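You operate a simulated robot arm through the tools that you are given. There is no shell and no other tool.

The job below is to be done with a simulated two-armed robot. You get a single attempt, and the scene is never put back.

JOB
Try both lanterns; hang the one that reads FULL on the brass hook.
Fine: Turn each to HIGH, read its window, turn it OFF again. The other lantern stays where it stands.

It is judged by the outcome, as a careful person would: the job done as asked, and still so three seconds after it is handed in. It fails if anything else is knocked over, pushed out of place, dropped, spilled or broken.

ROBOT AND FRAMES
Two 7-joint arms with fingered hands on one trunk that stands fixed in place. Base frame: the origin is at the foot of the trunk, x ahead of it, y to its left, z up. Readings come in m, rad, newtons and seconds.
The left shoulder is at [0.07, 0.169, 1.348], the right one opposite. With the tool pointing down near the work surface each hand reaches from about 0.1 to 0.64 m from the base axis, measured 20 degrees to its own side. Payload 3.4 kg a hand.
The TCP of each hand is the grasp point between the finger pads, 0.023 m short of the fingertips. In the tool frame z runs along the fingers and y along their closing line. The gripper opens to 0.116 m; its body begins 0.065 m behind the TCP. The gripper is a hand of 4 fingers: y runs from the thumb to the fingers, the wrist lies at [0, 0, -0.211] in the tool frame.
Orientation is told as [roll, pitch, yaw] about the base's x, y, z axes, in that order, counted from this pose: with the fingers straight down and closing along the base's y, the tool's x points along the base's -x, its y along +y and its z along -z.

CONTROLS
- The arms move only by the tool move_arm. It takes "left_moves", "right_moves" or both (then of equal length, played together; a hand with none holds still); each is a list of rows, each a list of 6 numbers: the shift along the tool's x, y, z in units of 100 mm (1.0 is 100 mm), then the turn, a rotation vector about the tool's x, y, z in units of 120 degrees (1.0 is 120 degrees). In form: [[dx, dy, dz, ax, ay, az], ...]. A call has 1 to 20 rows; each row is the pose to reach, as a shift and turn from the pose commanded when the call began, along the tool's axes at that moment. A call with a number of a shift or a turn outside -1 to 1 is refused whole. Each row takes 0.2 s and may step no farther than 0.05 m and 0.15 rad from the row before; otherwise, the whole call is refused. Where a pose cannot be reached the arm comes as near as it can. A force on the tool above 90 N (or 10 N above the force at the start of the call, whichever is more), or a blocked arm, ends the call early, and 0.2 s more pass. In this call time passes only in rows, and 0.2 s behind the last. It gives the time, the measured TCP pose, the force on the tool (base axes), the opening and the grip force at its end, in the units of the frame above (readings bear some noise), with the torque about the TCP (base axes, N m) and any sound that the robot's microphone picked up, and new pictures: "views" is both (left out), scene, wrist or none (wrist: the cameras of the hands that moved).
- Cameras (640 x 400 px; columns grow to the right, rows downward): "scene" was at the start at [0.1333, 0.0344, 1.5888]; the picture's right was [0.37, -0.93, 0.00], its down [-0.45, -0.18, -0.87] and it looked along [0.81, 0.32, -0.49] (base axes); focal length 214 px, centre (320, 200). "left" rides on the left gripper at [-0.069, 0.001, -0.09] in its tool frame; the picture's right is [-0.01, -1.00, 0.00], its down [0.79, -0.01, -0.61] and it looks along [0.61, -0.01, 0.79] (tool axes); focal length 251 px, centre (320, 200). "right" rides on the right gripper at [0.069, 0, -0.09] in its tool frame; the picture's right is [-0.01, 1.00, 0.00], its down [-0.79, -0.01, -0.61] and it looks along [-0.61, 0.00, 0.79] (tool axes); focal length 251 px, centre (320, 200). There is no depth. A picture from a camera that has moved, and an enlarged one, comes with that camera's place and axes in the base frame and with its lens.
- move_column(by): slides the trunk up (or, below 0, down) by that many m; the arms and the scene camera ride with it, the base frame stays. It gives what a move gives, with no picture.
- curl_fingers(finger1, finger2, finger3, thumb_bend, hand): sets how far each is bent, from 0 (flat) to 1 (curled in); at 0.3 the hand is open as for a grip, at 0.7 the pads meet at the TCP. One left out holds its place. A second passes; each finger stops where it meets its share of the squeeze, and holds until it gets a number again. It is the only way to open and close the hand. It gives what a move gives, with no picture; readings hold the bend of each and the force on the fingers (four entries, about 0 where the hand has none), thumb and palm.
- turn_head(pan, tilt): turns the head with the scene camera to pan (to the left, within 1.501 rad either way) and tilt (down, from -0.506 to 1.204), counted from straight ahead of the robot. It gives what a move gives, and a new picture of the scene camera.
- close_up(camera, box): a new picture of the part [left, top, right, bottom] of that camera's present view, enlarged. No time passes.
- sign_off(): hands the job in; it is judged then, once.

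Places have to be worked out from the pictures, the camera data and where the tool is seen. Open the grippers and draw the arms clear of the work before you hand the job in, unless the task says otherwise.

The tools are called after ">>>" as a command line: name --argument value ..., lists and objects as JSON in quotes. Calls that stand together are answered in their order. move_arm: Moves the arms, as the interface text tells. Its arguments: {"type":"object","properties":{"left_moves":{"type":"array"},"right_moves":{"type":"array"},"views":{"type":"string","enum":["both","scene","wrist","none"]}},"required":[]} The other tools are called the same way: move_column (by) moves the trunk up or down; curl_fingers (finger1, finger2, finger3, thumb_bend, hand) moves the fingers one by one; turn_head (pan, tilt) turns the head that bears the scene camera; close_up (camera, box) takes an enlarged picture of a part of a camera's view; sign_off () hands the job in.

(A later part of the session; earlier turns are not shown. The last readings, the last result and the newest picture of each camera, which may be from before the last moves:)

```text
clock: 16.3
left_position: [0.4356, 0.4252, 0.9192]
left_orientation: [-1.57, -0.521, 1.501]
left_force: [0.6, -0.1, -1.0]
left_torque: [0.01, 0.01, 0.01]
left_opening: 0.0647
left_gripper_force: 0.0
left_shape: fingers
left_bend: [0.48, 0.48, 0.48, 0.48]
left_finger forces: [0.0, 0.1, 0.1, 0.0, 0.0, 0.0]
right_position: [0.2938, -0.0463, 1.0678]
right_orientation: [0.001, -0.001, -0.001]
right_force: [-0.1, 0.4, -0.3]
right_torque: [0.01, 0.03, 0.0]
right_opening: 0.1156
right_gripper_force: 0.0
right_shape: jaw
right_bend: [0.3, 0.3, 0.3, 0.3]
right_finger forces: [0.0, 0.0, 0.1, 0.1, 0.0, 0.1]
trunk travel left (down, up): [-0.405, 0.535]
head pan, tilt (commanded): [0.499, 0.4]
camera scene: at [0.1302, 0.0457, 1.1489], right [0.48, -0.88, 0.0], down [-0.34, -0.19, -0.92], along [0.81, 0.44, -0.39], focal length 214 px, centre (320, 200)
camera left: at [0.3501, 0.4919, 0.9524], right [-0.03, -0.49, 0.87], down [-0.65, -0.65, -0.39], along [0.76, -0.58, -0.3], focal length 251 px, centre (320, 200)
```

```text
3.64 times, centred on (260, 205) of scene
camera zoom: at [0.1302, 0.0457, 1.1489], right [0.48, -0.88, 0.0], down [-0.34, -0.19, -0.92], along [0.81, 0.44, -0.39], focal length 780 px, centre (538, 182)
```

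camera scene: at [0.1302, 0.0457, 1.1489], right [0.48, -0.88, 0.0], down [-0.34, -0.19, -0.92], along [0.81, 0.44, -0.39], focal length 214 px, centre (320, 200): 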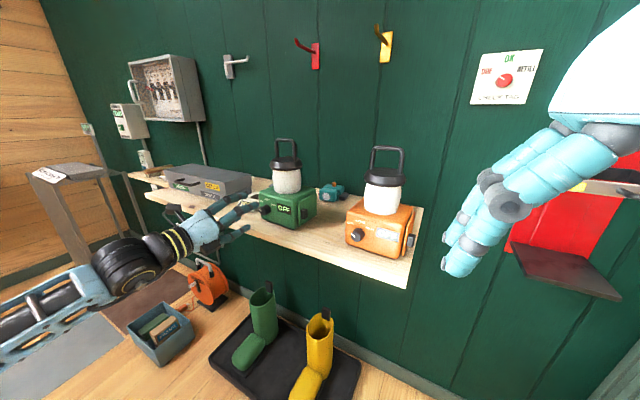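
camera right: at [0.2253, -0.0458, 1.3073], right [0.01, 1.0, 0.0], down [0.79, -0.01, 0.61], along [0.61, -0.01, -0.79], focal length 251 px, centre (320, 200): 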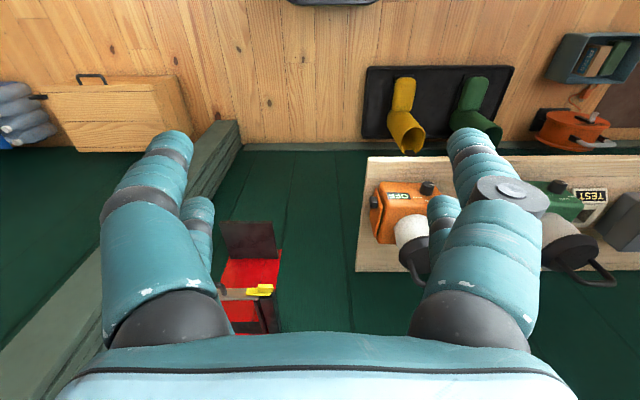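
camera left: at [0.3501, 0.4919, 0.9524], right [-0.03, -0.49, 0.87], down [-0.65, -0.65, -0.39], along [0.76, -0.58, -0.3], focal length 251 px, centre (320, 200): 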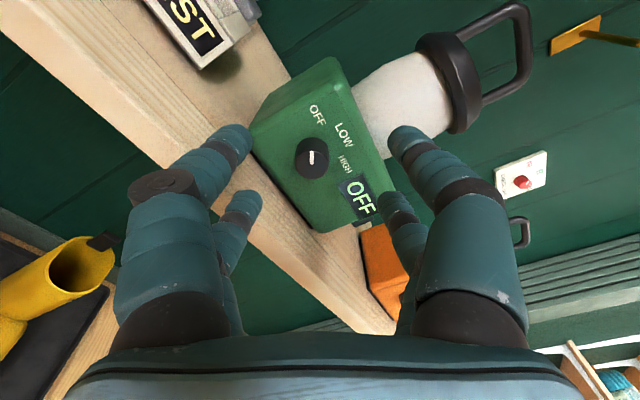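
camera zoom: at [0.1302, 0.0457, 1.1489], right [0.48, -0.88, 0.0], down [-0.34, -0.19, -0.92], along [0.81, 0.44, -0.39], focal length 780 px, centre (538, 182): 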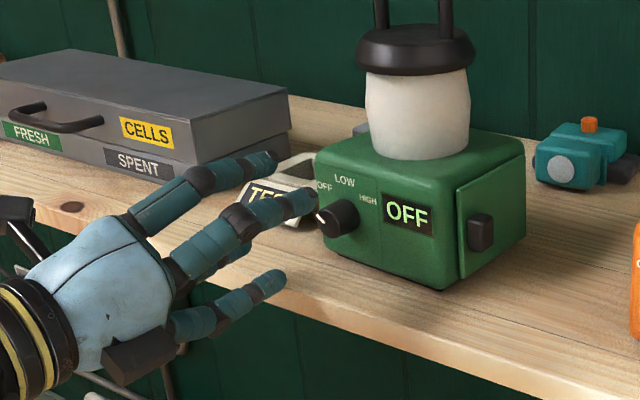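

The knob sits about 5 mm to +y and 3 mm to −x of the pinch line in the tool frame. I correct for that and advance 35 mm along the fingers, then check again.

>>> move_arm --left_moves '[[-0.02, 0.04, 0.1, 0, 0, 0], [-0.02, 0.04, 0.2, 0, 0, 0], [-0.02, 0.04, 0.28, 0, 0, 0], [-0.02, 0.04, 0.35, 0, 0, 0]]' --views "both"

>>> close_up --camera "left" --box '[240, 80, 400, 240]'

>>> close_up --camera "scene" --box '[200, 160, 320, 250]'

```text
clock: 17.3
left_position: [0.4702, 0.4276, 0.9167]
left_orientation: [-1.57, -0.521, 1.5]
left_force: [0.3, 0.1, 0.2]
left_torque: [0.0, 0.03, 0.02]
left_opening: 0.0645
left_gripper_force: 0.1
left_shape: fingers
left_bend: [0.48, 0.48, 0.48, 0.48]
left_finger forces: [0.0, 0.0, 0.0, 0.0, 0.1, 0.0]
right_position: [0.2928, -0.0463, 1.0682]
right_orientation: [0.0, 0.0, -0.001]
right_force: [-0.2, 0.2, -0.8]
right_torque: [-0.01, 0.02, 0.0]
right_opening: 0.1159
right_gripper_force: 0.2
right_shape: jaw
right_bend: [0.3, 0.3, 0.3, 0.3]
right_finger forces: [0.1, 0.0, 0.1, 0.1, 0.0, 0.1]
trunk travel left (down, up): [-0.405, 0.535]
head pan, tilt (commanded): [0.499, 0.4]
camera scene: at [0.1302, 0.0455, 1.1489], right [0.48, -0.88, 0.0], down [-0.34, -0.19, -0.92], along [0.81, 0.44, -0.39], focal length 214 px, centre (320, 200)
camera left: at [0.3853, 0.4932, 0.95], right [-0.03, -0.49, 0.87], down [-0.65, -0.65, -0.39], along [0.76, -0.58, -0.3], focal length 251 px, centre (320, 200)
```

scene: 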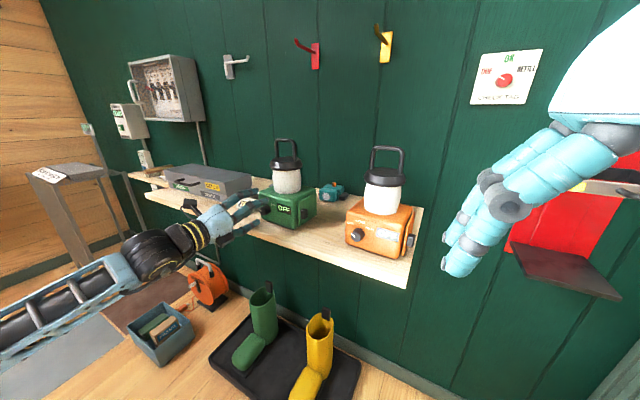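
left: 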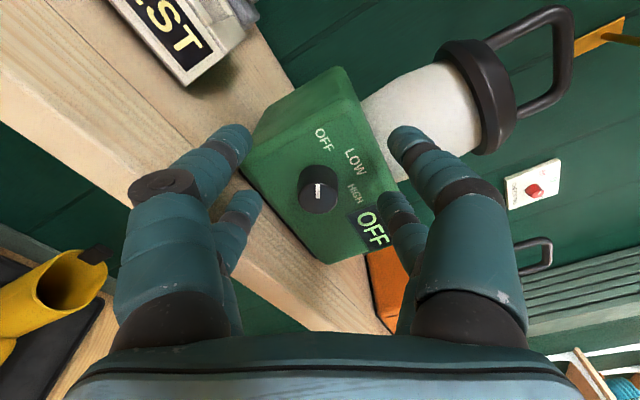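

```text
2.50 times, centred on (320, 160) of left
camera zoom: at [0.3853, 0.4932, 0.95], right [-0.03, -0.49, 0.87], down [-0.65, -0.65, -0.39], along [0.76, -0.58, -0.3], focal length 629 px, centre (320, 300)
```

zoom: 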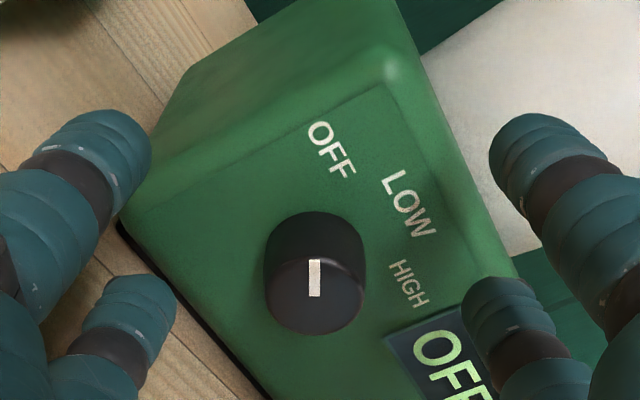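

```text
4.44 times, centred on (260, 205) of scene
camera zoom: at [0.1302, 0.0455, 1.1489], right [0.48, -0.88, 0.0], down [-0.34, -0.19, -0.92], along [0.81, 0.44, -0.39], focal length 953 px, centre (587, 178)
```

zoom: 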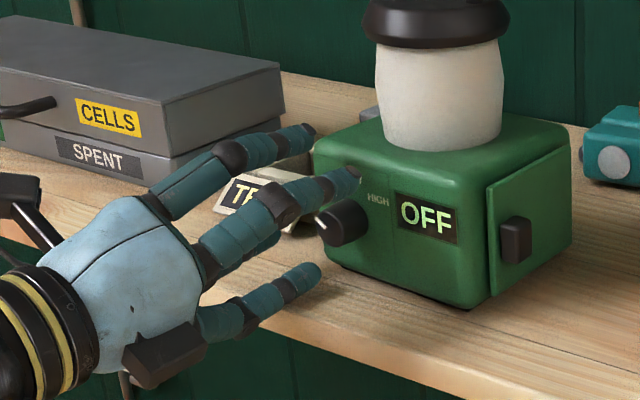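

The knob front is now at tool [0.018, 0.001, 0.023], nearly on the pinch line, with the face ~21 mm behind it. I advance 17 mm so the fingertips straddle the knob, then close finger2 and finger3 onto it.

>>> move_arm --left_moves '[[-0.02, 0.005, 0.06, 0, 0, 0], [-0.02, 0.005, 0.12, 0, 0, 0], [-0.02, 0.005, 0.17, 0, 0, 0]]' --views "wrist"

>>> curl_fingers --hand "left" --finger2 0.75 --finger3 0.75

>>> close_up --camera "left" --box '[200, 60, 440, 260]'

>>> close_up --camera "scene" --box '[200, 160, 320, 250]'

```text
clock: 18.1
left_position: [0.4871, 0.4276, 0.9168]
left_orientation: [-1.572, -0.524, 1.501]
left_force: [-1.8, -0.2, 0.1]
left_torque: [0.0, 0.01, -0.06]
left_opening: 0.0647
left_gripper_force: 0.6
left_shape: fingers
left_bend: [0.48, 0.48, 0.48, 0.48]
left_finger forces: [0.0, 0.6, 1.1, 0.0, 0.0, 0.0]
right_position: [0.2922, -0.0469, 1.0684]
right_orientation: [0.001, -0.003, -0.002]
right_force: [0.2, 0.0, -0.2]
right_torque: [-0.02, -0.02, 0.0]
right_opening: 0.1158
right_gripper_force: 0.0
right_shape: jaw
right_bend: [0.3, 0.3, 0.3, 0.3]
right_finger forces: [0.1, 0.1, 0.0, 0.0, 0.1, 0.0]
trunk travel left (down, up): [-0.405, 0.535]
head pan, tilt (commanded): [0.499, 0.4]
camera left: at [0.402, 0.4936, 0.951], right [-0.03, -0.49, 0.87], down [-0.65, -0.65, -0.39], along [0.76, -0.58, -0.3], focal length 251 px, centre (320, 200)
```

left: 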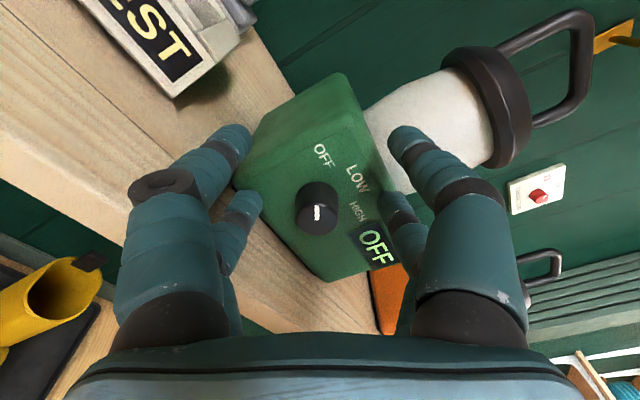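

```text
clock: 19.1
left_position: [0.4881, 0.427, 0.917]
left_orientation: [-1.57, -0.522, 1.502]
left_force: [0.9, 1.8, 0.5]
left_torque: [0.0, -0.03, 0.05]
left_opening: 0.0648
left_gripper_force: 5.8
left_shape: fingers
left_bend: [0.48, 0.62, 0.64, 0.48]
left_finger forces: [0.1, 6.3, 6.1, 0.1, 0.0, 0.0]
right_position: [0.293, -0.0469, 1.0682]
right_orientation: [0.001, 0.001, -0.001]
right_force: [0.7, -1.0, 0.0]
right_torque: [0.01, -0.02, -0.03]
right_opening: 0.1159
right_gripper_force: 0.1
right_shape: jaw
right_bend: [0.3, 0.3, 0.3, 0.3]
right_finger forces: [0.1, 0.0, 0.0, 0.1, 0.0, 0.0]
trunk travel left (down, up): [-0.405, 0.535]
head pan, tilt (commanded): [0.499, 0.4]
```

```text
2.00 times, centred on (320, 160) of left
camera zoom: at [0.4024, 0.4939, 0.9507], right [-0.03, -0.49, 0.87], down [-0.65, -0.65, -0.39], along [0.76, -0.58, -0.3], focal length 503 px, centre (320, 280)
```

zoom: 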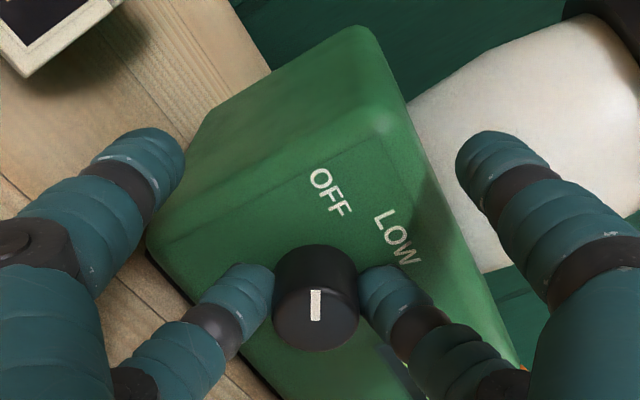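

```text
4.44 times, centred on (260, 205) of scene
camera zoom: at [0.1302, 0.0457, 1.1489], right [0.48, -0.88, 0.0], down [-0.34, -0.19, -0.92], along [0.81, 0.44, -0.39], focal length 953 px, centre (587, 178)
```

zoom: 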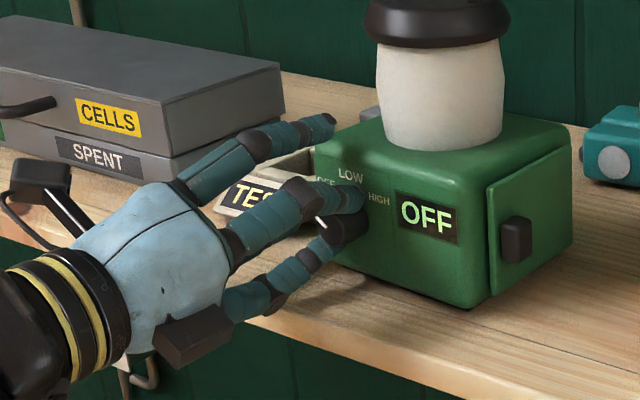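

Finger2 and finger3 hold the knob with about 6 N each, and the pinch is centred. I turn the hand 60° clockwise about the knob axis (first half of the turn) and check for slipping.

>>> move_arm --left_moves '[[0.0017, -0.0261, 0, 0, 0, 0.0625], [0.0068, -0.0518, 0, 0, 0, 0.125], [0.0152, -0.0765, 0, 0, 0, 0.1875], [0.0268, -0.1, 0, 0, 0, 0.25], [0.0413, -0.1218, 0, 0, 0, 0.3125], [0.0586, -0.1414, 0, 0, 0, 0.375], [0.0782, -0.1587, 0, 0, 0, 0.4375], [0.1, -0.1732, 0, 0, 0, 0.5]]' --views "both"

>>> close_up --camera "left" --box '[200, 60, 440, 260]'

>>> close_up --camera "scene" --box '[200, 160, 320, 250]'

```text
clock: 20.9
left_position: [0.4861, 0.41, 0.9283]
left_orientation: [2.255, -1.566, -2.325]
left_force: [2.7, 4.3, 11.4]
left_torque: [-0.74, -0.35, 0.14]
left_opening: 0.0596
left_gripper_force: 13.1
left_shape: fingers
left_bend: [0.48, 0.63, 0.64, 0.51]
left_finger forces: [0.1, 4.8, 5.9, 0.0, 15.3, 0.1]
right_position: [0.2924, -0.048, 1.0684]
right_orientation: [0.0, -0.002, -0.001]
right_force: [0.3, 0.0, -0.2]
right_torque: [-0.01, -0.03, 0.03]
right_opening: 0.1158
right_gripper_force: 0.0
right_shape: jaw
right_bend: [0.3, 0.3, 0.3, 0.3]
right_finger forces: [0.0, 0.1, 0.0, 0.0, 0.0, 0.0]
trunk travel left (down, up): [-0.405, 0.535]
head pan, tilt (commanded): [0.499, 0.4]
camera scene: at [0.1292, 0.0449, 1.1493], right [0.48, -0.88, 0.0], down [-0.34, -0.19, -0.92], along [0.81, 0.44, -0.39], focal length 214 px, centre (320, 200)
camera left: at [0.3963, 0.4172, 0.997], right [-0.07, -1.0, 0.01], down [-0.6, 0.04, -0.8], along [0.79, -0.06, -0.6], focal length 251 px, centre (320, 200)
```

scene: 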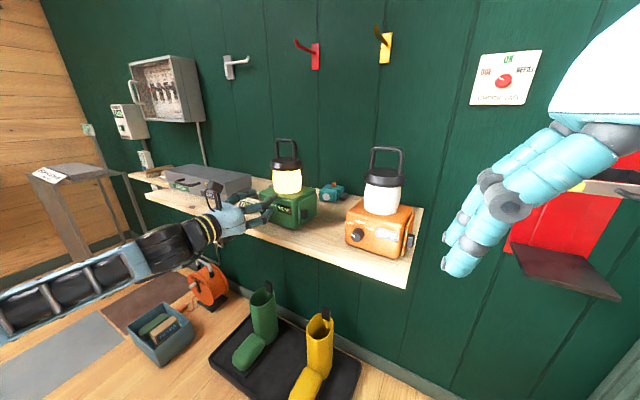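
left: 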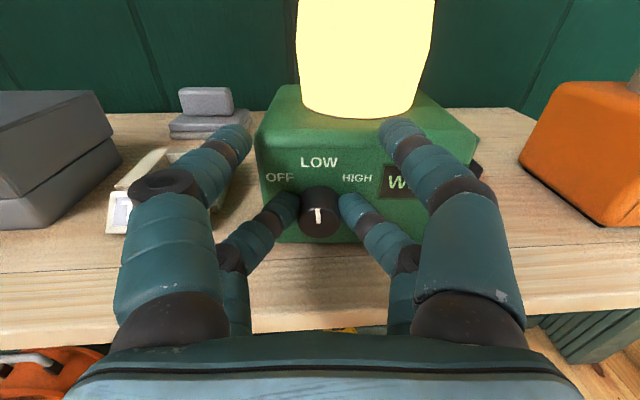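

```text
2.00 times, centred on (320, 160) of left
camera zoom: at [0.3963, 0.4172, 0.997], right [-0.07, -1.0, 0.01], down [-0.6, 0.04, -0.8], along [0.79, -0.06, -0.6], focal length 503 px, centre (320, 280)
```

zoom: 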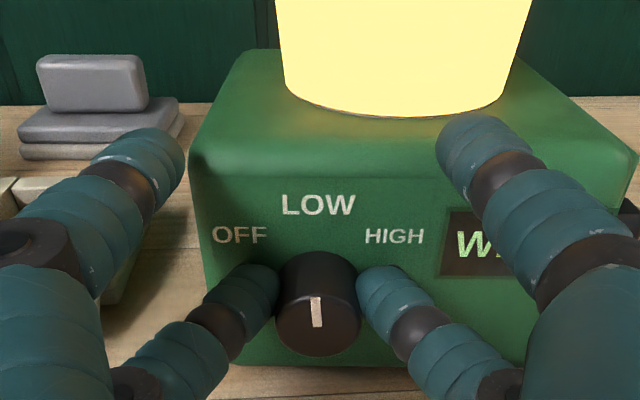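

```text
4.44 times, centred on (260, 205) of scene
camera zoom: at [0.1292, 0.0449, 1.1493], right [0.48, -0.88, 0.0], down [-0.34, -0.19, -0.92], along [0.81, 0.44, -0.39], focal length 953 px, centre (587, 178)
```

zoom: 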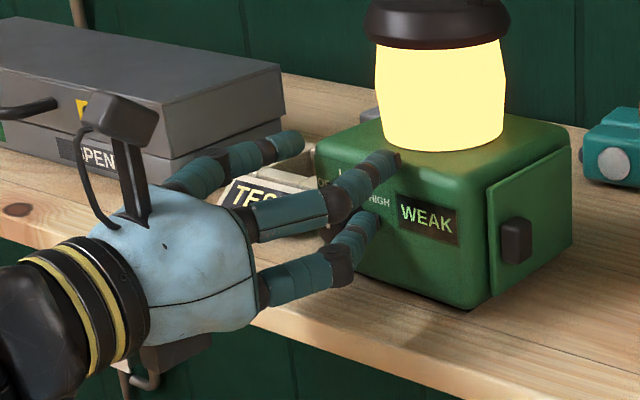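

The knob turned with the grip; at LOW the window reads WEAK, but the thumb is pressing 15 N on the lantern's top edge. I turn back 22.5° to lift it off, then tuck the thumb in before going on.

>>> move_arm --left_moves '[[0.0017, 0.0261, 0, 0, 0, -0.0625], [0.0068, 0.0518, 0, 0, 0, -0.125], [0.0152, 0.0765, 0, 0, 0, -0.1875]]' --views "wrist"

>>> curl_fingers --hand "left" --thumb_bend 1.0

>>> close_up --camera "left" --box '[0, 0, 640, 400]'

```text
clock: 21.7
left_position: [0.4857, 0.4174, 0.9256]
left_orientation: [-1.573, -1.176, 1.503]
left_force: [0.3, 4.1, 8.5]
left_torque: [-0.01, -0.19, 0.06]
left_opening: 0.0645
left_gripper_force: 7.3
left_shape: fingers
left_bend: [0.48, 0.63, 0.64, 0.48]
left_finger forces: [0.0, 7.7, 7.1, 0.0, 0.0, 0.1]
right_position: [0.2925, -0.0474, 1.0685]
right_orientation: [0.001, -0.002, 0.0]
right_force: [0.4, -0.5, -0.1]
right_torque: [-0.02, 0.03, 0.01]
right_opening: 0.1159
right_gripper_force: 0.1
right_shape: jaw
right_bend: [0.3, 0.3, 0.3, 0.3]
right_finger forces: [0.0, 0.1, 0.0, 0.0, 0.0, 0.0]
trunk travel left (down, up): [-0.405, 0.535]
head pan, tilt (commanded): [0.499, 0.4]
camera left: at [0.3989, 0.4512, 0.9887], right [-0.06, -0.92, 0.39], down [-0.63, -0.27, -0.73], along [0.78, -0.29, -0.56], focal length 251 px, centre (320, 200)
```

left: 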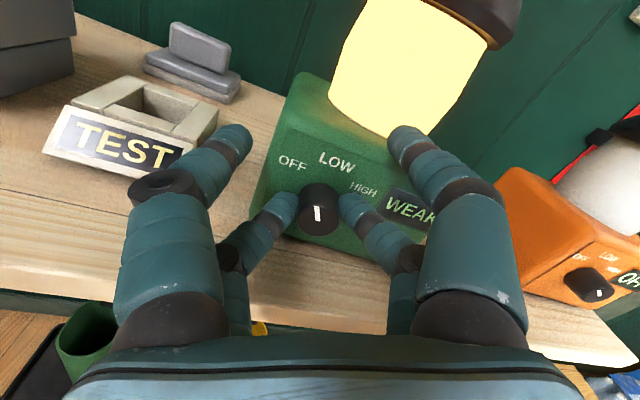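

```text
clock: 22.7
left_position: [0.4854, 0.4179, 0.926]
left_orientation: [-1.574, -1.177, 1.5]
left_force: [0.0, 4.9, 8.7]
left_torque: [0.04, -0.14, 0.12]
left_opening: 0.0209
left_gripper_force: 6.6
left_shape: fingers
left_bend: [0.48, 0.63, 0.64, 1.0]
left_finger forces: [0.1, 8.0, 6.7, 0.1, 0.0, 0.1]
right_position: [0.2923, -0.0462, 1.0683]
right_orientation: [0.001, -0.002, -0.002]
right_force: [-0.1, 0.8, 0.4]
right_torque: [0.0, -0.01, 0.0]
right_opening: 0.116
right_gripper_force: 0.1
right_shape: jaw
right_bend: [0.3, 0.3, 0.3, 0.3]
right_finger forces: [0.1, 0.0, 0.1, 0.1, 0.0, 0.0]
trunk travel left (down, up): [-0.405, 0.535]
head pan, tilt (commanded): [0.499, 0.4]
```

```text
1.00 times, centred on (320, 200) of left (not enlarged: the box is as wide or as high as the picture)
camera zoom: at [0.3989, 0.451, 0.9887], right [-0.06, -0.92, 0.39], down [-0.63, -0.27, -0.73], along [0.78, -0.29, -0.56], focal length 251 px, centre (320, 200)
```

zoom: 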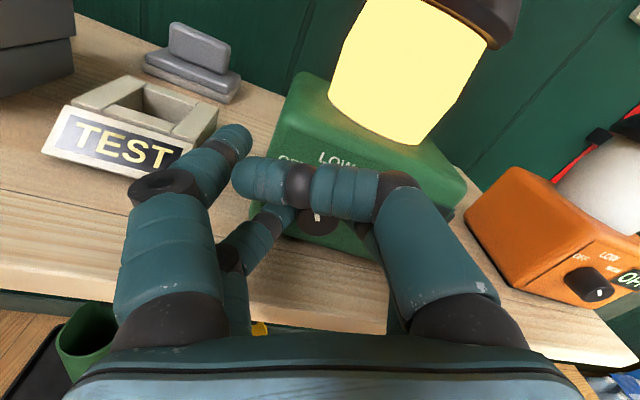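

The thumb is tucked clear. I open finger1 to 0.3 so it swings well outside the lantern's corner, then continue the clockwise turn by 82.5° to HIGH, with a 1.5 mm relief shift.

>>> curl_fingers --hand "left" --finger1 0.3

>>> move_arm --left_moves '[[-0.0133, -0.0261, 0, 0, 0, 0.0625], [-0.0082, -0.0518, 0, 0, 0, 0.125], [0.0002, -0.0765, 0, 0, 0, 0.1875], [0.0118, -0.1, 0, 0, 0, 0.25], [0.0263, -0.1218, 0, 0, 0, 0.3125], [0.0436, -0.1414, 0, 0, 0, 0.375], [0.0632, -0.1587, 0, 0, 0, 0.4375], [0.085, -0.1732, 0, 0, 0, 0.5], [0.1085, -0.1848, 0, 0, 0, 0.5625], [0.1332, -0.1932, 0, 0, 0, 0.625], [0.1589, -0.1983, 0, 0, 0, 0.6875]]' --views "both"

>>> close_up --camera "scene" --box '[200, 150, 320, 240]'

```text
clock: 23.7
left_position: [0.4869, 0.4188, 0.9253]
left_orientation: [-1.574, -1.178, 1.501]
left_force: [0.3, 5.7, 8.1]
left_torque: [0.04, -0.13, 0.07]
left_opening: 0.0343
left_gripper_force: 7.4
left_shape: fingers
left_bend: [0.3, 0.63, 0.64, 1.0]
left_finger forces: [0.0, 7.9, 6.7, 0.0, 0.0, 0.1]
right_position: [0.292, -0.0465, 1.0678]
right_orientation: [0.0, -0.002, -0.001]
right_force: [0.0, -0.2, -0.2]
right_torque: [-0.02, -0.02, 0.02]
right_opening: 0.1159
right_gripper_force: 0.0
right_shape: jaw
right_bend: [0.3, 0.3, 0.3, 0.3]
right_finger forces: [0.0, 0.0, 0.0, 0.1, 0.0, 0.0]
trunk travel left (down, up): [-0.405, 0.535]
head pan, tilt (commanded): [0.499, 0.4]
```

```text
clock: 26.1
left_position: [0.4846, 0.3938, 0.9179]
left_orientation: [1.569, -0.522, -1.64]
left_force: [0.3, -1.5, 0.0]
left_torque: [-0.04, 0.02, -0.01]
left_opening: 0.0345
left_gripper_force: 6.0
left_shape: fingers
left_bend: [0.3, 0.64, 0.64, 1.0]
left_finger forces: [0.0, 4.7, 7.6, 0.1, 0.0, 0.0]
right_position: [0.2939, -0.0467, 1.069]
right_orientation: [-0.001, 0.0, -0.002]
right_force: [-0.9, -0.1, 0.6]
right_torque: [0.0, 0.03, -0.03]
right_opening: 0.1158
right_gripper_force: 0.1
right_shape: jaw
right_bend: [0.3, 0.3, 0.3, 0.3]
right_finger forces: [0.1, 0.1, 0.1, 0.0, 0.0, 0.1]
trunk travel left (down, up): [-0.405, 0.535]
head pan, tilt (commanded): [0.499, 0.4]
camera scene: at [0.1306, 0.0456, 1.1488], right [0.48, -0.88, 0.0], down [-0.34, -0.19, -0.92], along [0.81, 0.44, -0.39], focal length 214 px, centre (320, 200)
camera left: at [0.3921, 0.3411, 0.9527], right [-0.04, -0.51, -0.86], down [-0.56, 0.73, -0.4], along [0.83, 0.47, -0.31], focal length 251 px, centre (320, 200)
```

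scene: 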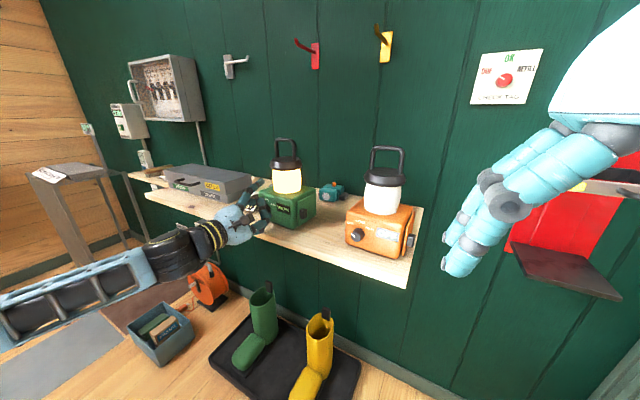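
left: 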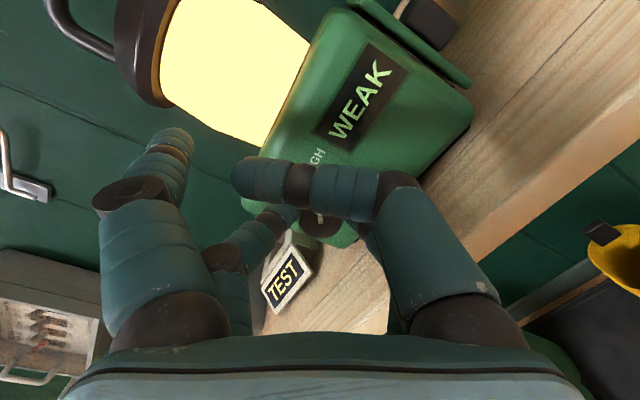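

```text
4.44 times, centred on (260, 195) of scene
camera zoom: at [0.1306, 0.0456, 1.1488], right [0.48, -0.88, 0.0], down [-0.34, -0.19, -0.92], along [0.81, 0.44, -0.39], focal length 953 px, centre (587, 222)
```

zoom: 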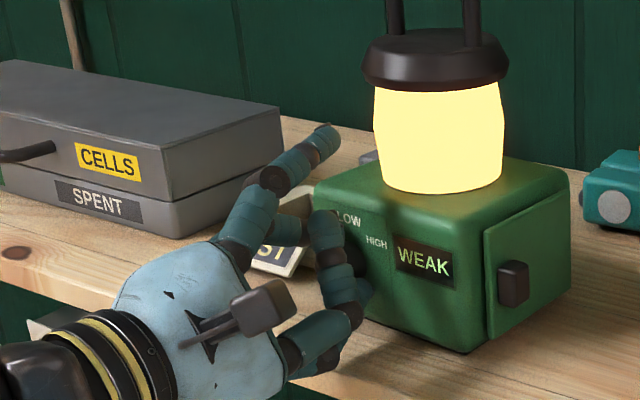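

The window still reads WEAK; I check where the pointer stands with a close-up of the wrist view.

>>> close_up --camera "left" --box '[230, 120, 420, 270]'

>>> close_up --camera "scene" --box '[250, 180, 310, 235]'

```text
2.67 times, centred on (325, 195) of left
camera zoom: at [0.3921, 0.3411, 0.9527], right [-0.04, -0.51, -0.86], down [-0.56, 0.73, -0.4], along [0.83, 0.47, -0.31], focal length 670 px, centre (307, 213)
```

zoom: 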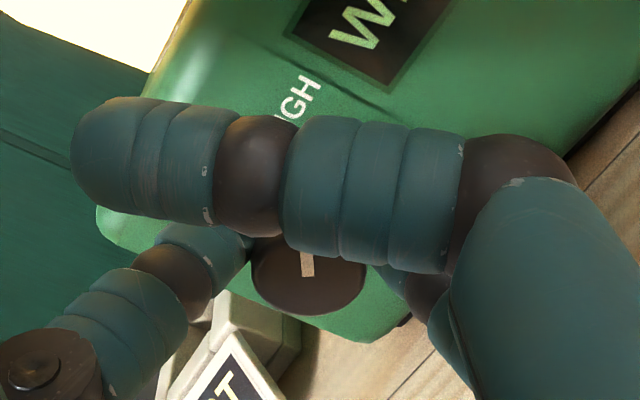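

```text
7.27 times, centred on (280, 208) of scene
camera zoom: at [0.1306, 0.0456, 1.1488], right [0.48, -0.88, 0.0], down [-0.34, -0.19, -0.92], along [0.81, 0.44, -0.39], focal length 1560 px, centre (611, 146)
```

zoom: 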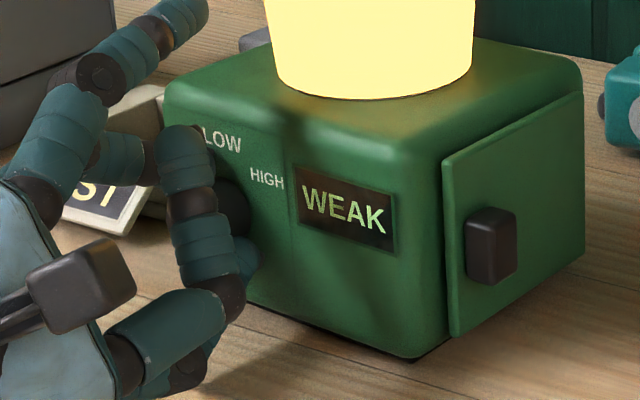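

The pointer has stayed aligned with the hand, so the knob is at HIGH and the green lantern reads WEAK. I now turn it back the full 120° to OFF about the same axis.

>>> move_arm --left_moves '[[0.0017, 0.0261, 0, 0, 0, -0.0625], [0.0068, 0.0518, 0, 0, 0, -0.125], [0.0152, 0.0765, 0, 0, 0, -0.1875], [0.0268, 0.1, 0, 0, 0, -0.25], [0.0413, 0.1218, 0, 0, 0, -0.3125], [0.0586, 0.1414, 0, 0, 0, -0.375], [0.0782, 0.1587, 0, 0, 0, -0.4375], [0.1, 0.1732, 0, 0, 0, -0.5], [0.1235, 0.1848, 0, 0, 0, -0.5625], [0.1482, 0.1932, 0, 0, 0, -0.625], [0.1739, 0.1983, 0, 0, 0, -0.6875], [0.2, 0.2, 0, 0, 0, -0.75], [0.2261, 0.1983, 0, 0, 0, -0.8125], [0.2518, 0.1932, 0, 0, 0, -0.875], [0.2765, 0.1848, 0, 0, 0, -0.9375], [0.3, 0.1732, 0, 0, 0, -1.0]]' --views "both"

>>> close_up --camera "scene" --box '[200, 150, 320, 240]'

>>> close_up --camera "left" --box '[230, 120, 420, 270]'

```text
clock: 29.5
left_position: [0.4869, 0.4278, 0.9183]
left_orientation: [-1.572, -0.522, 1.503]
left_force: [-0.7, 4.3, 3.1]
left_torque: [0.03, -0.06, 0.1]
left_opening: 0.0342
left_gripper_force: 6.6
left_shape: fingers
left_bend: [0.3, 0.63, 0.64, 1.0]
left_finger forces: [0.0, 7.2, 6.5, 0.1, 0.1, 0.0]
right_position: [0.2923, -0.0466, 1.0675]
right_orientation: [0.001, -0.004, -0.001]
right_force: [-0.4, 0.5, -0.1]
right_torque: [0.01, -0.01, 0.0]
right_opening: 0.1156
right_gripper_force: 0.0
right_shape: jaw
right_bend: [0.3, 0.3, 0.3, 0.3]
right_finger forces: [0.1, 0.0, 0.0, 0.0, 0.1, 0.1]
trunk travel left (down, up): [-0.405, 0.535]
head pan, tilt (commanded): [0.499, 0.4]
camera scene: at [0.1295, 0.046, 1.149], right [0.48, -0.88, 0.0], down [-0.34, -0.19, -0.92], along [0.81, 0.44, -0.39], focal length 214 px, centre (320, 200)
camera left: at [0.4022, 0.4944, 0.9514], right [-0.03, -0.49, 0.87], down [-0.65, -0.65, -0.39], along [0.76, -0.58, -0.3], focal length 251 px, centre (320, 200)
```

scene: 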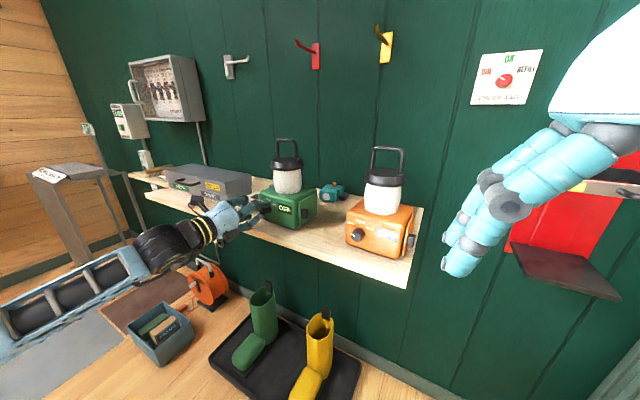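
left: 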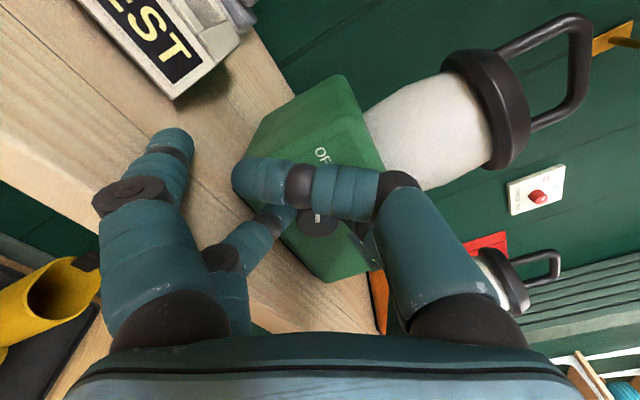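

```text
4.44 times, centred on (260, 195) of scene
camera zoom: at [0.1295, 0.046, 1.149], right [0.48, -0.88, 0.0], down [-0.34, -0.19, -0.92], along [0.81, 0.44, -0.39], focal length 953 px, centre (587, 222)
```

zoom: 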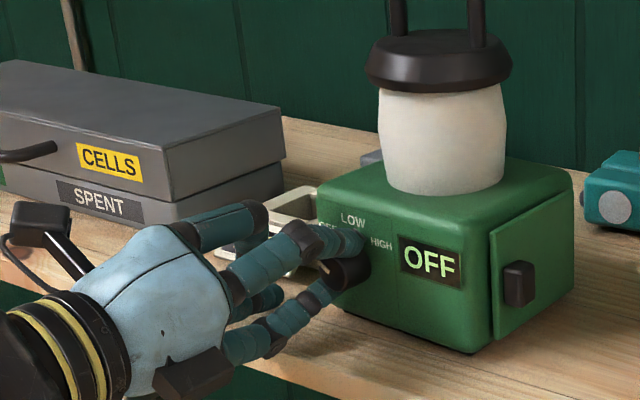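

```text
2.67 times, centred on (325, 195) of left
camera zoom: at [0.4022, 0.4944, 0.9514], right [-0.03, -0.49, 0.87], down [-0.65, -0.65, -0.39], along [0.76, -0.58, -0.3], focal length 670 px, centre (307, 213)
```

zoom: 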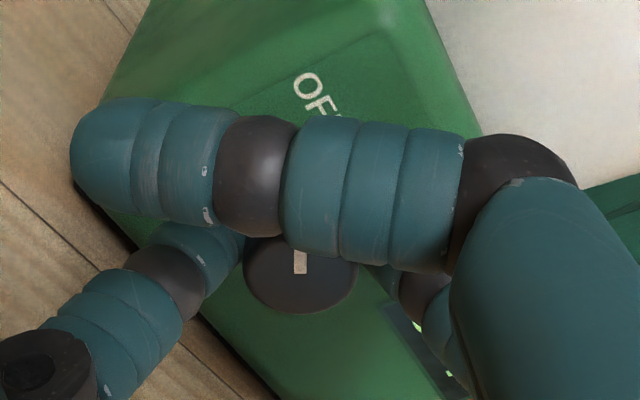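

Green is back at OFF (window reads OFF, lamp dark). I open the pinch and draw straight back 6 cm.

>>> curl_fingers --hand "left" --finger2 0.5 --finger3 0.5

>>> move_arm --left_moves '[[0, 0, -0.1, 0, 0, 0], [0, 0, -0.25, 0, 0, 0], [0, 0, -0.4, 0, 0, 0], [0, 0, -0.6, 0, 0, 0], [0, 0, -0.8, 0, 0, 0]]' --views "both"

>>> close_up --camera "scene" --box '[235, 130, 335, 240]'

```text
clock: 30.5
left_position: [0.4876, 0.4282, 0.9188]
left_orientation: [-1.57, -0.524, 1.502]
left_force: [-0.3, 0.1, 0.3]
left_torque: [-0.01, 0.01, -0.01]
left_opening: 0.0342
left_gripper_force: 0.8
left_shape: fingers
left_bend: [0.3, 0.51, 0.5, 1.0]
left_finger forces: [0.0, 1.0, 0.1, 0.0, 0.0, 0.0]
right_position: [0.2935, -0.0461, 1.0685]
right_orientation: [0.0, 0.001, -0.002]
right_force: [-0.6, 0.3, 0.6]
right_torque: [0.02, 0.0, -0.01]
right_opening: 0.116
right_gripper_force: 0.0
right_shape: jaw
right_bend: [0.3, 0.3, 0.3, 0.3]
right_finger forces: [0.0, 0.0, 0.0, 0.0, 0.0, 0.1]
trunk travel left (down, up): [-0.405, 0.535]
head pan, tilt (commanded): [0.499, 0.4]
```

```text
clock: 31.7
left_position: [0.4066, 0.433, 0.9182]
left_orientation: [-1.57, -0.524, 1.5]
left_force: [-0.4, 0.8, 0.2]
left_torque: [0.03, 0.0, -0.01]
left_opening: 0.0345
left_gripper_force: 0.0
left_shape: fingers
left_bend: [0.3, 0.5, 0.5, 1.0]
left_finger forces: [0.0, 0.1, 0.0, 0.0, 0.0, 0.0]
right_position: [0.2935, -0.0476, 1.0681]
right_orientation: [0.001, -0.001, 0.0]
right_force: [-0.1, 0.4, -0.2]
right_torque: [0.03, 0.03, 0.0]
right_opening: 0.1159
right_gripper_force: 0.0
right_shape: jaw
right_bend: [0.3, 0.3, 0.3, 0.3]
right_finger forces: [0.1, 0.0, 0.0, 0.0, 0.0, 0.0]
trunk travel left (down, up): [-0.405, 0.535]
head pan, tilt (commanded): [0.499, 0.4]
camera scene: at [0.1296, 0.0449, 1.149], right [0.48, -0.88, 0.0], down [-0.34, -0.19, -0.92], along [0.81, 0.44, -0.39], focal length 214 px, centre (320, 200)
camera left: at [0.3221, 0.4992, 0.9523], right [-0.04, -0.49, 0.87], down [-0.65, -0.65, -0.39], along [0.76, -0.58, -0.3], focal length 251 px, centre (320, 200)
```

scene: 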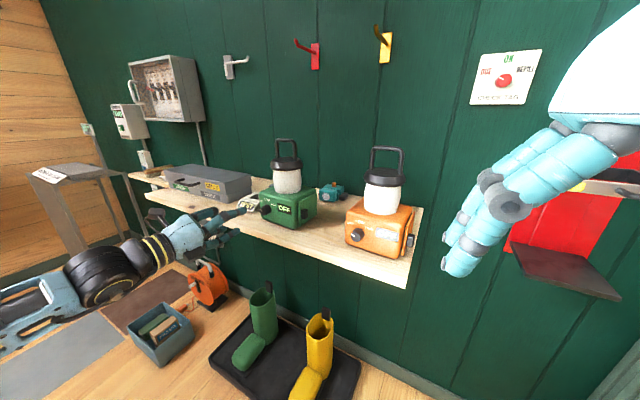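
left: 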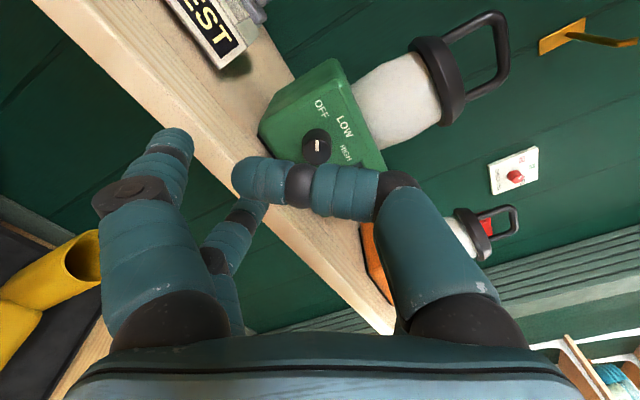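

```text
3.64 times, centred on (285, 185) of scene
camera zoom: at [0.1296, 0.0449, 1.149], right [0.48, -0.88, 0.0], down [-0.34, -0.19, -0.92], along [0.81, 0.44, -0.39], focal length 780 px, centre (447, 254)
```

zoom: 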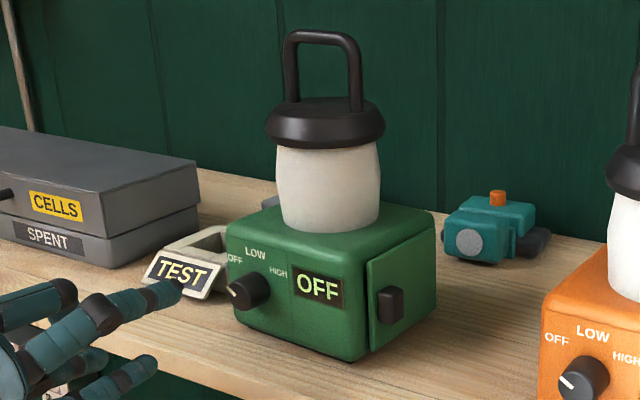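

The green lantern stands where it was, OFF. Now the orange one: I raise the trunk 0.30 m so the left arm has room, then bring the hand across and down in front of the orange knob in four steps.

>>> move_column --by 0.3

>>> move_arm --left_moves '[[0.185, 0.066, 0, 0, 0, 0], [0.37, 0.132, 0, 0, 0, 0], [0.555, 0.198, 0, 0, 0, 0], [0.74, 0.264, 0, 0, 0, 0], [0.925, 0.33, 0, 0, 0, 0]]' --views "scene"

```text
clock: 34.7
left_position: [0.4072, 0.4339, 1.2168]
left_orientation: [-1.569, -0.523, 1.501]
left_force: [-0.2, 0.0, -0.9]
left_torque: [0.05, 0.0, -0.05]
left_opening: 0.0342
left_gripper_force: 0.0
left_shape: fingers
left_bend: [0.3, 0.5, 0.5, 1.0]
left_finger forces: [0.1, 0.0, 0.0, 0.0, 0.0, 0.1]
right_position: [0.2931, -0.0466, 1.3674]
right_orientation: [0.001, -0.002, -0.003]
right_force: [0.2, 0.4, -0.3]
right_torque: [0.0, 0.03, 0.02]
right_opening: 0.1159
right_gripper_force: 0.1
right_shape: jaw
right_bend: [0.3, 0.3, 0.3, 0.3]
right_finger forces: [0.0, 0.0, 0.0, 0.0, 0.1, 0.1]
trunk travel left (down, up): [-0.705, 0.235]
head pan, tilt (commanded): [0.499, 0.4]
```

```text
clock: 35.9
left_position: [0.4239, 0.3965, 1.1342]
left_orientation: [-1.572, -0.521, 1.5]
left_force: [-0.4, 0.2, -0.1]
left_torque: [0.0, 0.02, 0.0]
left_opening: 0.0346
left_gripper_force: 0.0
left_shape: fingers
left_bend: [0.3, 0.5, 0.5, 1.0]
left_finger forces: [0.1, 0.0, 0.0, 0.0, 0.0, 0.1]
left hand out of reach, approached as far as the arm can: row 2, 3, 4, 5
right_position: [0.2942, -0.0474, 1.3679]
right_orientation: [0.0, 0.0, -0.001]
right_force: [-0.4, 0.4, -0.4]
right_torque: [0.02, -0.01, 0.01]
right_opening: 0.1159
right_gripper_force: 0.1
right_shape: jaw
right_bend: [0.3, 0.3, 0.3, 0.3]
right_finger forces: [0.0, 0.1, 0.0, 0.0, 0.0, 0.0]
trunk travel left (down, up): [-0.705, 0.235]
head pan, tilt (commanded): [0.499, 0.4]
camera scene: at [0.1304, 0.0454, 1.4489], right [0.48, -0.88, 0.0], down [-0.34, -0.19, -0.92], along [0.81, 0.44, -0.39], focal length 214 px, centre (320, 200)
```

scene: 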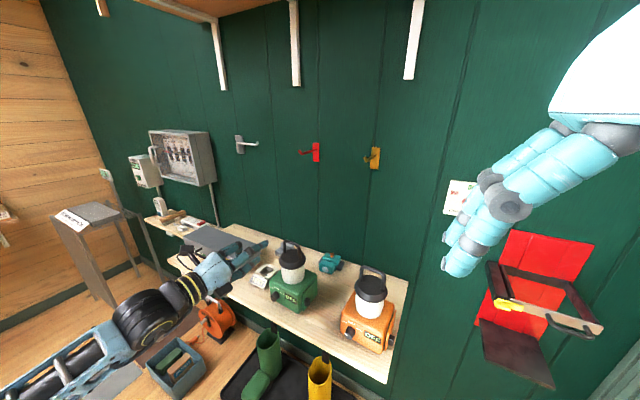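

The arm could not follow fully at this roll so far inward. I roll the hand back to upright (+60°), where the arm should have more freedom, and see what pose it takes.

>>> move_arm --left_moves '[[0, 0, 0, 0, 0, 0.0625], [0, 0, 0, 0, 0, 0.125], [0, 0, 0, 0, 0, 0.1875], [0, 0, 0, 0, 0, 0.25], [0, 0, 0, 0, 0, 0.3125], [0, 0, 0, 0, 0, 0.375], [0, 0, 0, 0, 0, 0.4375], [0, 0, 0, 0, 0, 0.5]]' --views "none"

```text
clock: 37.7
left_position: [0.4254, 0.3956, 1.1325]
left_orientation: [1.145, -1.57, -1.215]
left_force: [0.2, 0.3, -0.2]
left_torque: [0.01, 0.03, 0.0]
left_opening: 0.0343
left_gripper_force: 0.0
left_shape: fingers
left_bend: [0.3, 0.5, 0.5, 1.0]
left_finger forces: [0.1, 0.0, 0.0, 0.0, 0.0, 0.0]
right_position: [0.2931, -0.0473, 1.3678]
right_orientation: [0.0, -0.001, -0.002]
right_force: [0.1, 0.0, -0.3]
right_torque: [0.03, 0.0, 0.01]
right_opening: 0.1162
right_gripper_force: 0.1
right_shape: jaw
right_bend: [0.3, 0.3, 0.3, 0.3]
right_finger forces: [0.0, 0.0, 0.0, 0.1, 0.0, 0.0]
trunk travel left (down, up): [-0.705, 0.235]
head pan, tilt (commanded): [0.499, 0.4]
```

Now upright at [0.425, 0.396, 1.133]. I try moving toward the orange lantern: 10 cm right and 10 cm down.

>>> move_arm --left_moves '[[0.2, -0.2, 0, 0, 0, 0], [0.4, -0.4, 0, 0, 0, 0], [0.6, -0.6, 0, 0, 0, 0], [0.8, -0.8, 0, 0, 0, 0], [1.0, -1.0, 0, 0, 0, 0]]' --views "scene"

```text
clock: 38.9
left_position: [0.4303, 0.3522, 1.0721]
left_orientation: [-2.666, -1.571, 2.596]
left_force: [0.8, 0.1, -0.3]
left_torque: [0.02, 0.01, 0.0]
left_opening: 0.0344
left_gripper_force: 0.1
left_shape: fingers
left_bend: [0.3, 0.5, 0.5, 1.0]
left_finger forces: [0.1, 0.1, 0.0, 0.0, 0.1, 0.0]
left hand out of reach, approached as far as the arm can: row 1, 2, 3, 4, 5
right_position: [0.2936, -0.0468, 1.3673]
right_orientation: [0.002, 0.0, -0.002]
right_force: [0.9, 0.1, -0.8]
right_torque: [-0.01, -0.01, 0.01]
right_opening: 0.1158
right_gripper_force: 0.1
right_shape: jaw
right_bend: [0.3, 0.3, 0.3, 0.3]
right_finger forces: [0.1, 0.1, 0.0, 0.1, 0.1, 0.1]
trunk travel left (down, up): [-0.705, 0.235]
head pan, tilt (commanded): [0.499, 0.4]
camera scene: at [0.1301, 0.0454, 1.4489], right [0.48, -0.88, 0.0], down [-0.34, -0.19, -0.92], along [0.81, 0.44, -0.39], focal length 214 px, centre (320, 200)
```

scene: 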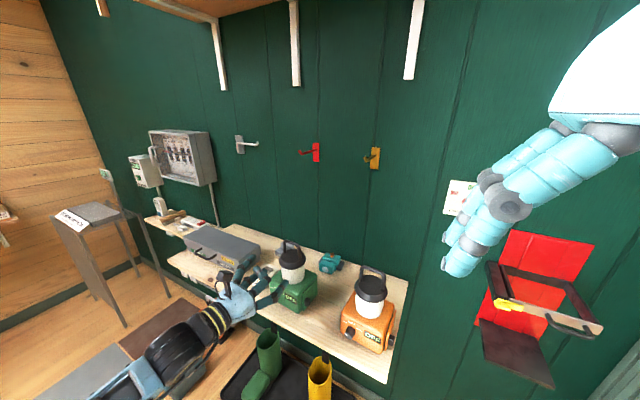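

The arm is folded too tightly this close to the shoulder. I go down first (10 cm) where the shoulder–wrist distance grows, keeping in front of the bench edge.

>>> move_arm --left_moves '[[0.25, 0, 0, 0, 0, 0], [0.5, 0, 0, 0, 0, 0], [0.75, 0, 0, 0, 0, 0], [1.0, 0, 0, 0, 0, 0]]' --views "none"

>>> move_arm --left_moves '[[0.1, -0.2, 0, 0, 0, 0], [0.2, -0.4, 0, 0, 0, 0], [0.3, -0.6, 0, 0, 0, 0], [0.4, -0.8, 0, 0, 0, 0], [0.5, -1.0, 0, 0, 0, 0]]' --views "both"

```text
clock: 39.9
left_position: [0.4172, 0.3847, 1.0251]
left_orientation: [-0.224, -1.569, 0.148]
left_force: [-0.4, -0.2, -0.5]
left_torque: [0.04, -0.01, -0.03]
left_opening: 0.0341
left_gripper_force: 0.1
left_shape: fingers
left_bend: [0.3, 0.5, 0.5, 1.0]
left_finger forces: [0.1, 0.0, 0.0, 0.0, 0.1, 0.1]
left hand out of reach, approached as far as the arm can: row 1, 2, 3, 4
right_position: [0.2936, -0.0457, 1.3673]
right_orientation: [-0.001, -0.001, -0.001]
right_force: [0.0, 0.6, -0.5]
right_torque: [0.01, 0.03, 0.01]
right_opening: 0.116
right_gripper_force: 0.2
right_shape: jaw
right_bend: [0.3, 0.3, 0.3, 0.3]
right_finger forces: [0.0, 0.0, 0.0, 0.0, 0.0, 0.0]
trunk travel left (down, up): [-0.705, 0.235]
head pan, tilt (commanded): [0.499, 0.4]
```

```text
clock: 41.1
left_position: [0.4063, 0.3653, 1.0306]
left_orientation: [3.12, -1.547, 3.051]
left_force: [0.3, -0.2, -1.6]
left_torque: [0.0, 0.01, 0.01]
left_opening: 0.0344
left_gripper_force: 0.1
left_shape: fingers
left_bend: [0.3, 0.5, 0.5, 1.0]
left_finger forces: [0.0, 0.0, 0.0, 0.0, 0.1, 0.0]
left hand out of reach, approached as far as the arm can: row 1, 2, 3, 4, 5
right_position: [0.2931, -0.047, 1.368]
right_orientation: [0.001, 0.0, -0.001]
right_force: [-0.9, 0.6, -0.3]
right_torque: [-0.01, 0.0, 0.01]
right_opening: 0.1159
right_gripper_force: 0.1
right_shape: jaw
right_bend: [0.3, 0.3, 0.3, 0.3]
right_finger forces: [0.0, 0.1, 0.0, 0.0, 0.0, 0.0]
trunk travel left (down, up): [-0.705, 0.235]
head pan, tilt (commanded): [0.499, 0.4]
camera scene: at [0.1298, 0.0453, 1.449], right [0.48, -0.88, 0.0], down [-0.34, -0.19, -0.92], along [0.81, 0.44, -0.39], focal length 214 px, centre (320, 200)
camera left: at [0.3167, 0.3769, 1.0975], right [-0.11, -0.99, 0.01], down [-0.59, 0.06, -0.81], along [0.8, -0.1, -0.59], focal length 251 px, centre (320, 200)
```

scene: 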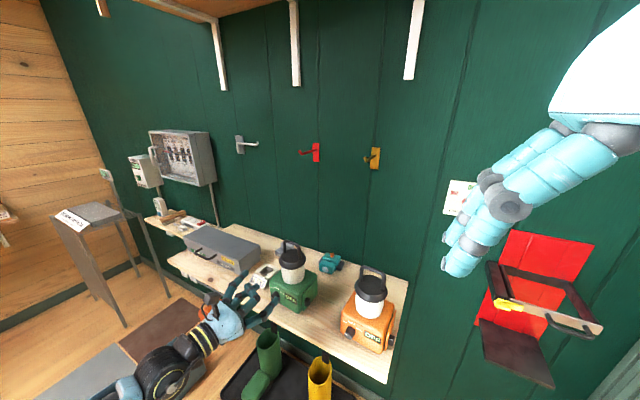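
left: 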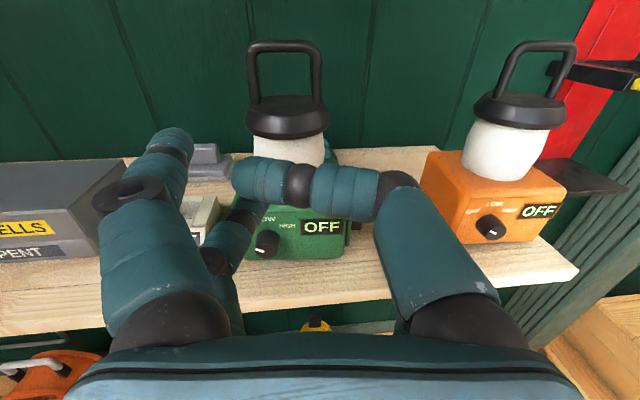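

The left arm is at a joint limit in this elbow-down posture with the hand below the shoulder. I'll use the posture that worked instead (hand above the shoulder): raise the hand relative to the shoulder, then lower the trunk.

>>> move_arm --left_moves '[[-0.25, 0.1, 0, 0, 0, 0], [-0.5, 0.2, 0, 0, 0, 0], [-0.75, 0.3, 0, 0, 0, 0], [-1.0, 0.4, 0, 0, 0, 0]]' --views "none"

>>> move_arm --left_moves '[[-0.25, 0, 0, 0, 0, 0], [-0.5, 0, 0, 0, 0, 0], [-0.75, 0, 0, 0, 0, 0], [-1.0, 0, 0, 0, 0, 0]]' --views "none"

```text
clock: 42.1
left_position: [0.4113, 0.4051, 1.1312]
left_orientation: [-0.674, -1.571, 0.601]
left_force: [0.3, 0.0, 0.0]
left_torque: [-0.01, -0.01, -0.01]
left_opening: 0.0343
left_gripper_force: 0.0
left_shape: fingers
left_bend: [0.3, 0.5, 0.5, 1.0]
left_finger forces: [0.0, 0.0, 0.0, 0.0, 0.0, 0.1]
right_position: [0.2941, -0.0457, 1.3675]
right_orientation: [0.002, 0.0, -0.003]
right_force: [-0.2, 0.2, -1.0]
right_torque: [-0.01, -0.03, -0.03]
right_opening: 0.1158
right_gripper_force: 0.0
right_shape: jaw
right_bend: [0.3, 0.3, 0.3, 0.3]
right_finger forces: [0.0, 0.0, 0.0, 0.0, 0.0, 0.0]
trunk travel left (down, up): [-0.705, 0.235]
head pan, tilt (commanded): [0.499, 0.4]
```

```text
clock: 43.1
left_position: [0.4159, 0.4083, 1.2339]
left_orientation: [-0.261, -1.569, 0.188]
left_force: [-0.2, -0.4, 0.9]
left_torque: [-0.03, -0.02, 0.03]
left_opening: 0.0343
left_gripper_force: 0.1
left_shape: fingers
left_bend: [0.3, 0.5, 0.5, 1.0]
left_finger forces: [0.0, 0.0, 0.0, 0.0, 0.0, 0.0]
left hand out of reach, approached as far as the arm can: row 1, 2, 3, 4
right_position: [0.2915, -0.0478, 1.3673]
right_orientation: [0.002, -0.001, -0.003]
right_force: [0.2, -0.7, 0.4]
right_torque: [-0.03, 0.01, 0.0]
right_opening: 0.1159
right_gripper_force: 0.2
right_shape: jaw
right_bend: [0.3, 0.3, 0.3, 0.3]
right_finger forces: [0.0, 0.0, 0.0, 0.0, 0.0, 0.1]
trunk travel left (down, up): [-0.705, 0.235]
head pan, tilt (commanded): [0.499, 0.4]
```

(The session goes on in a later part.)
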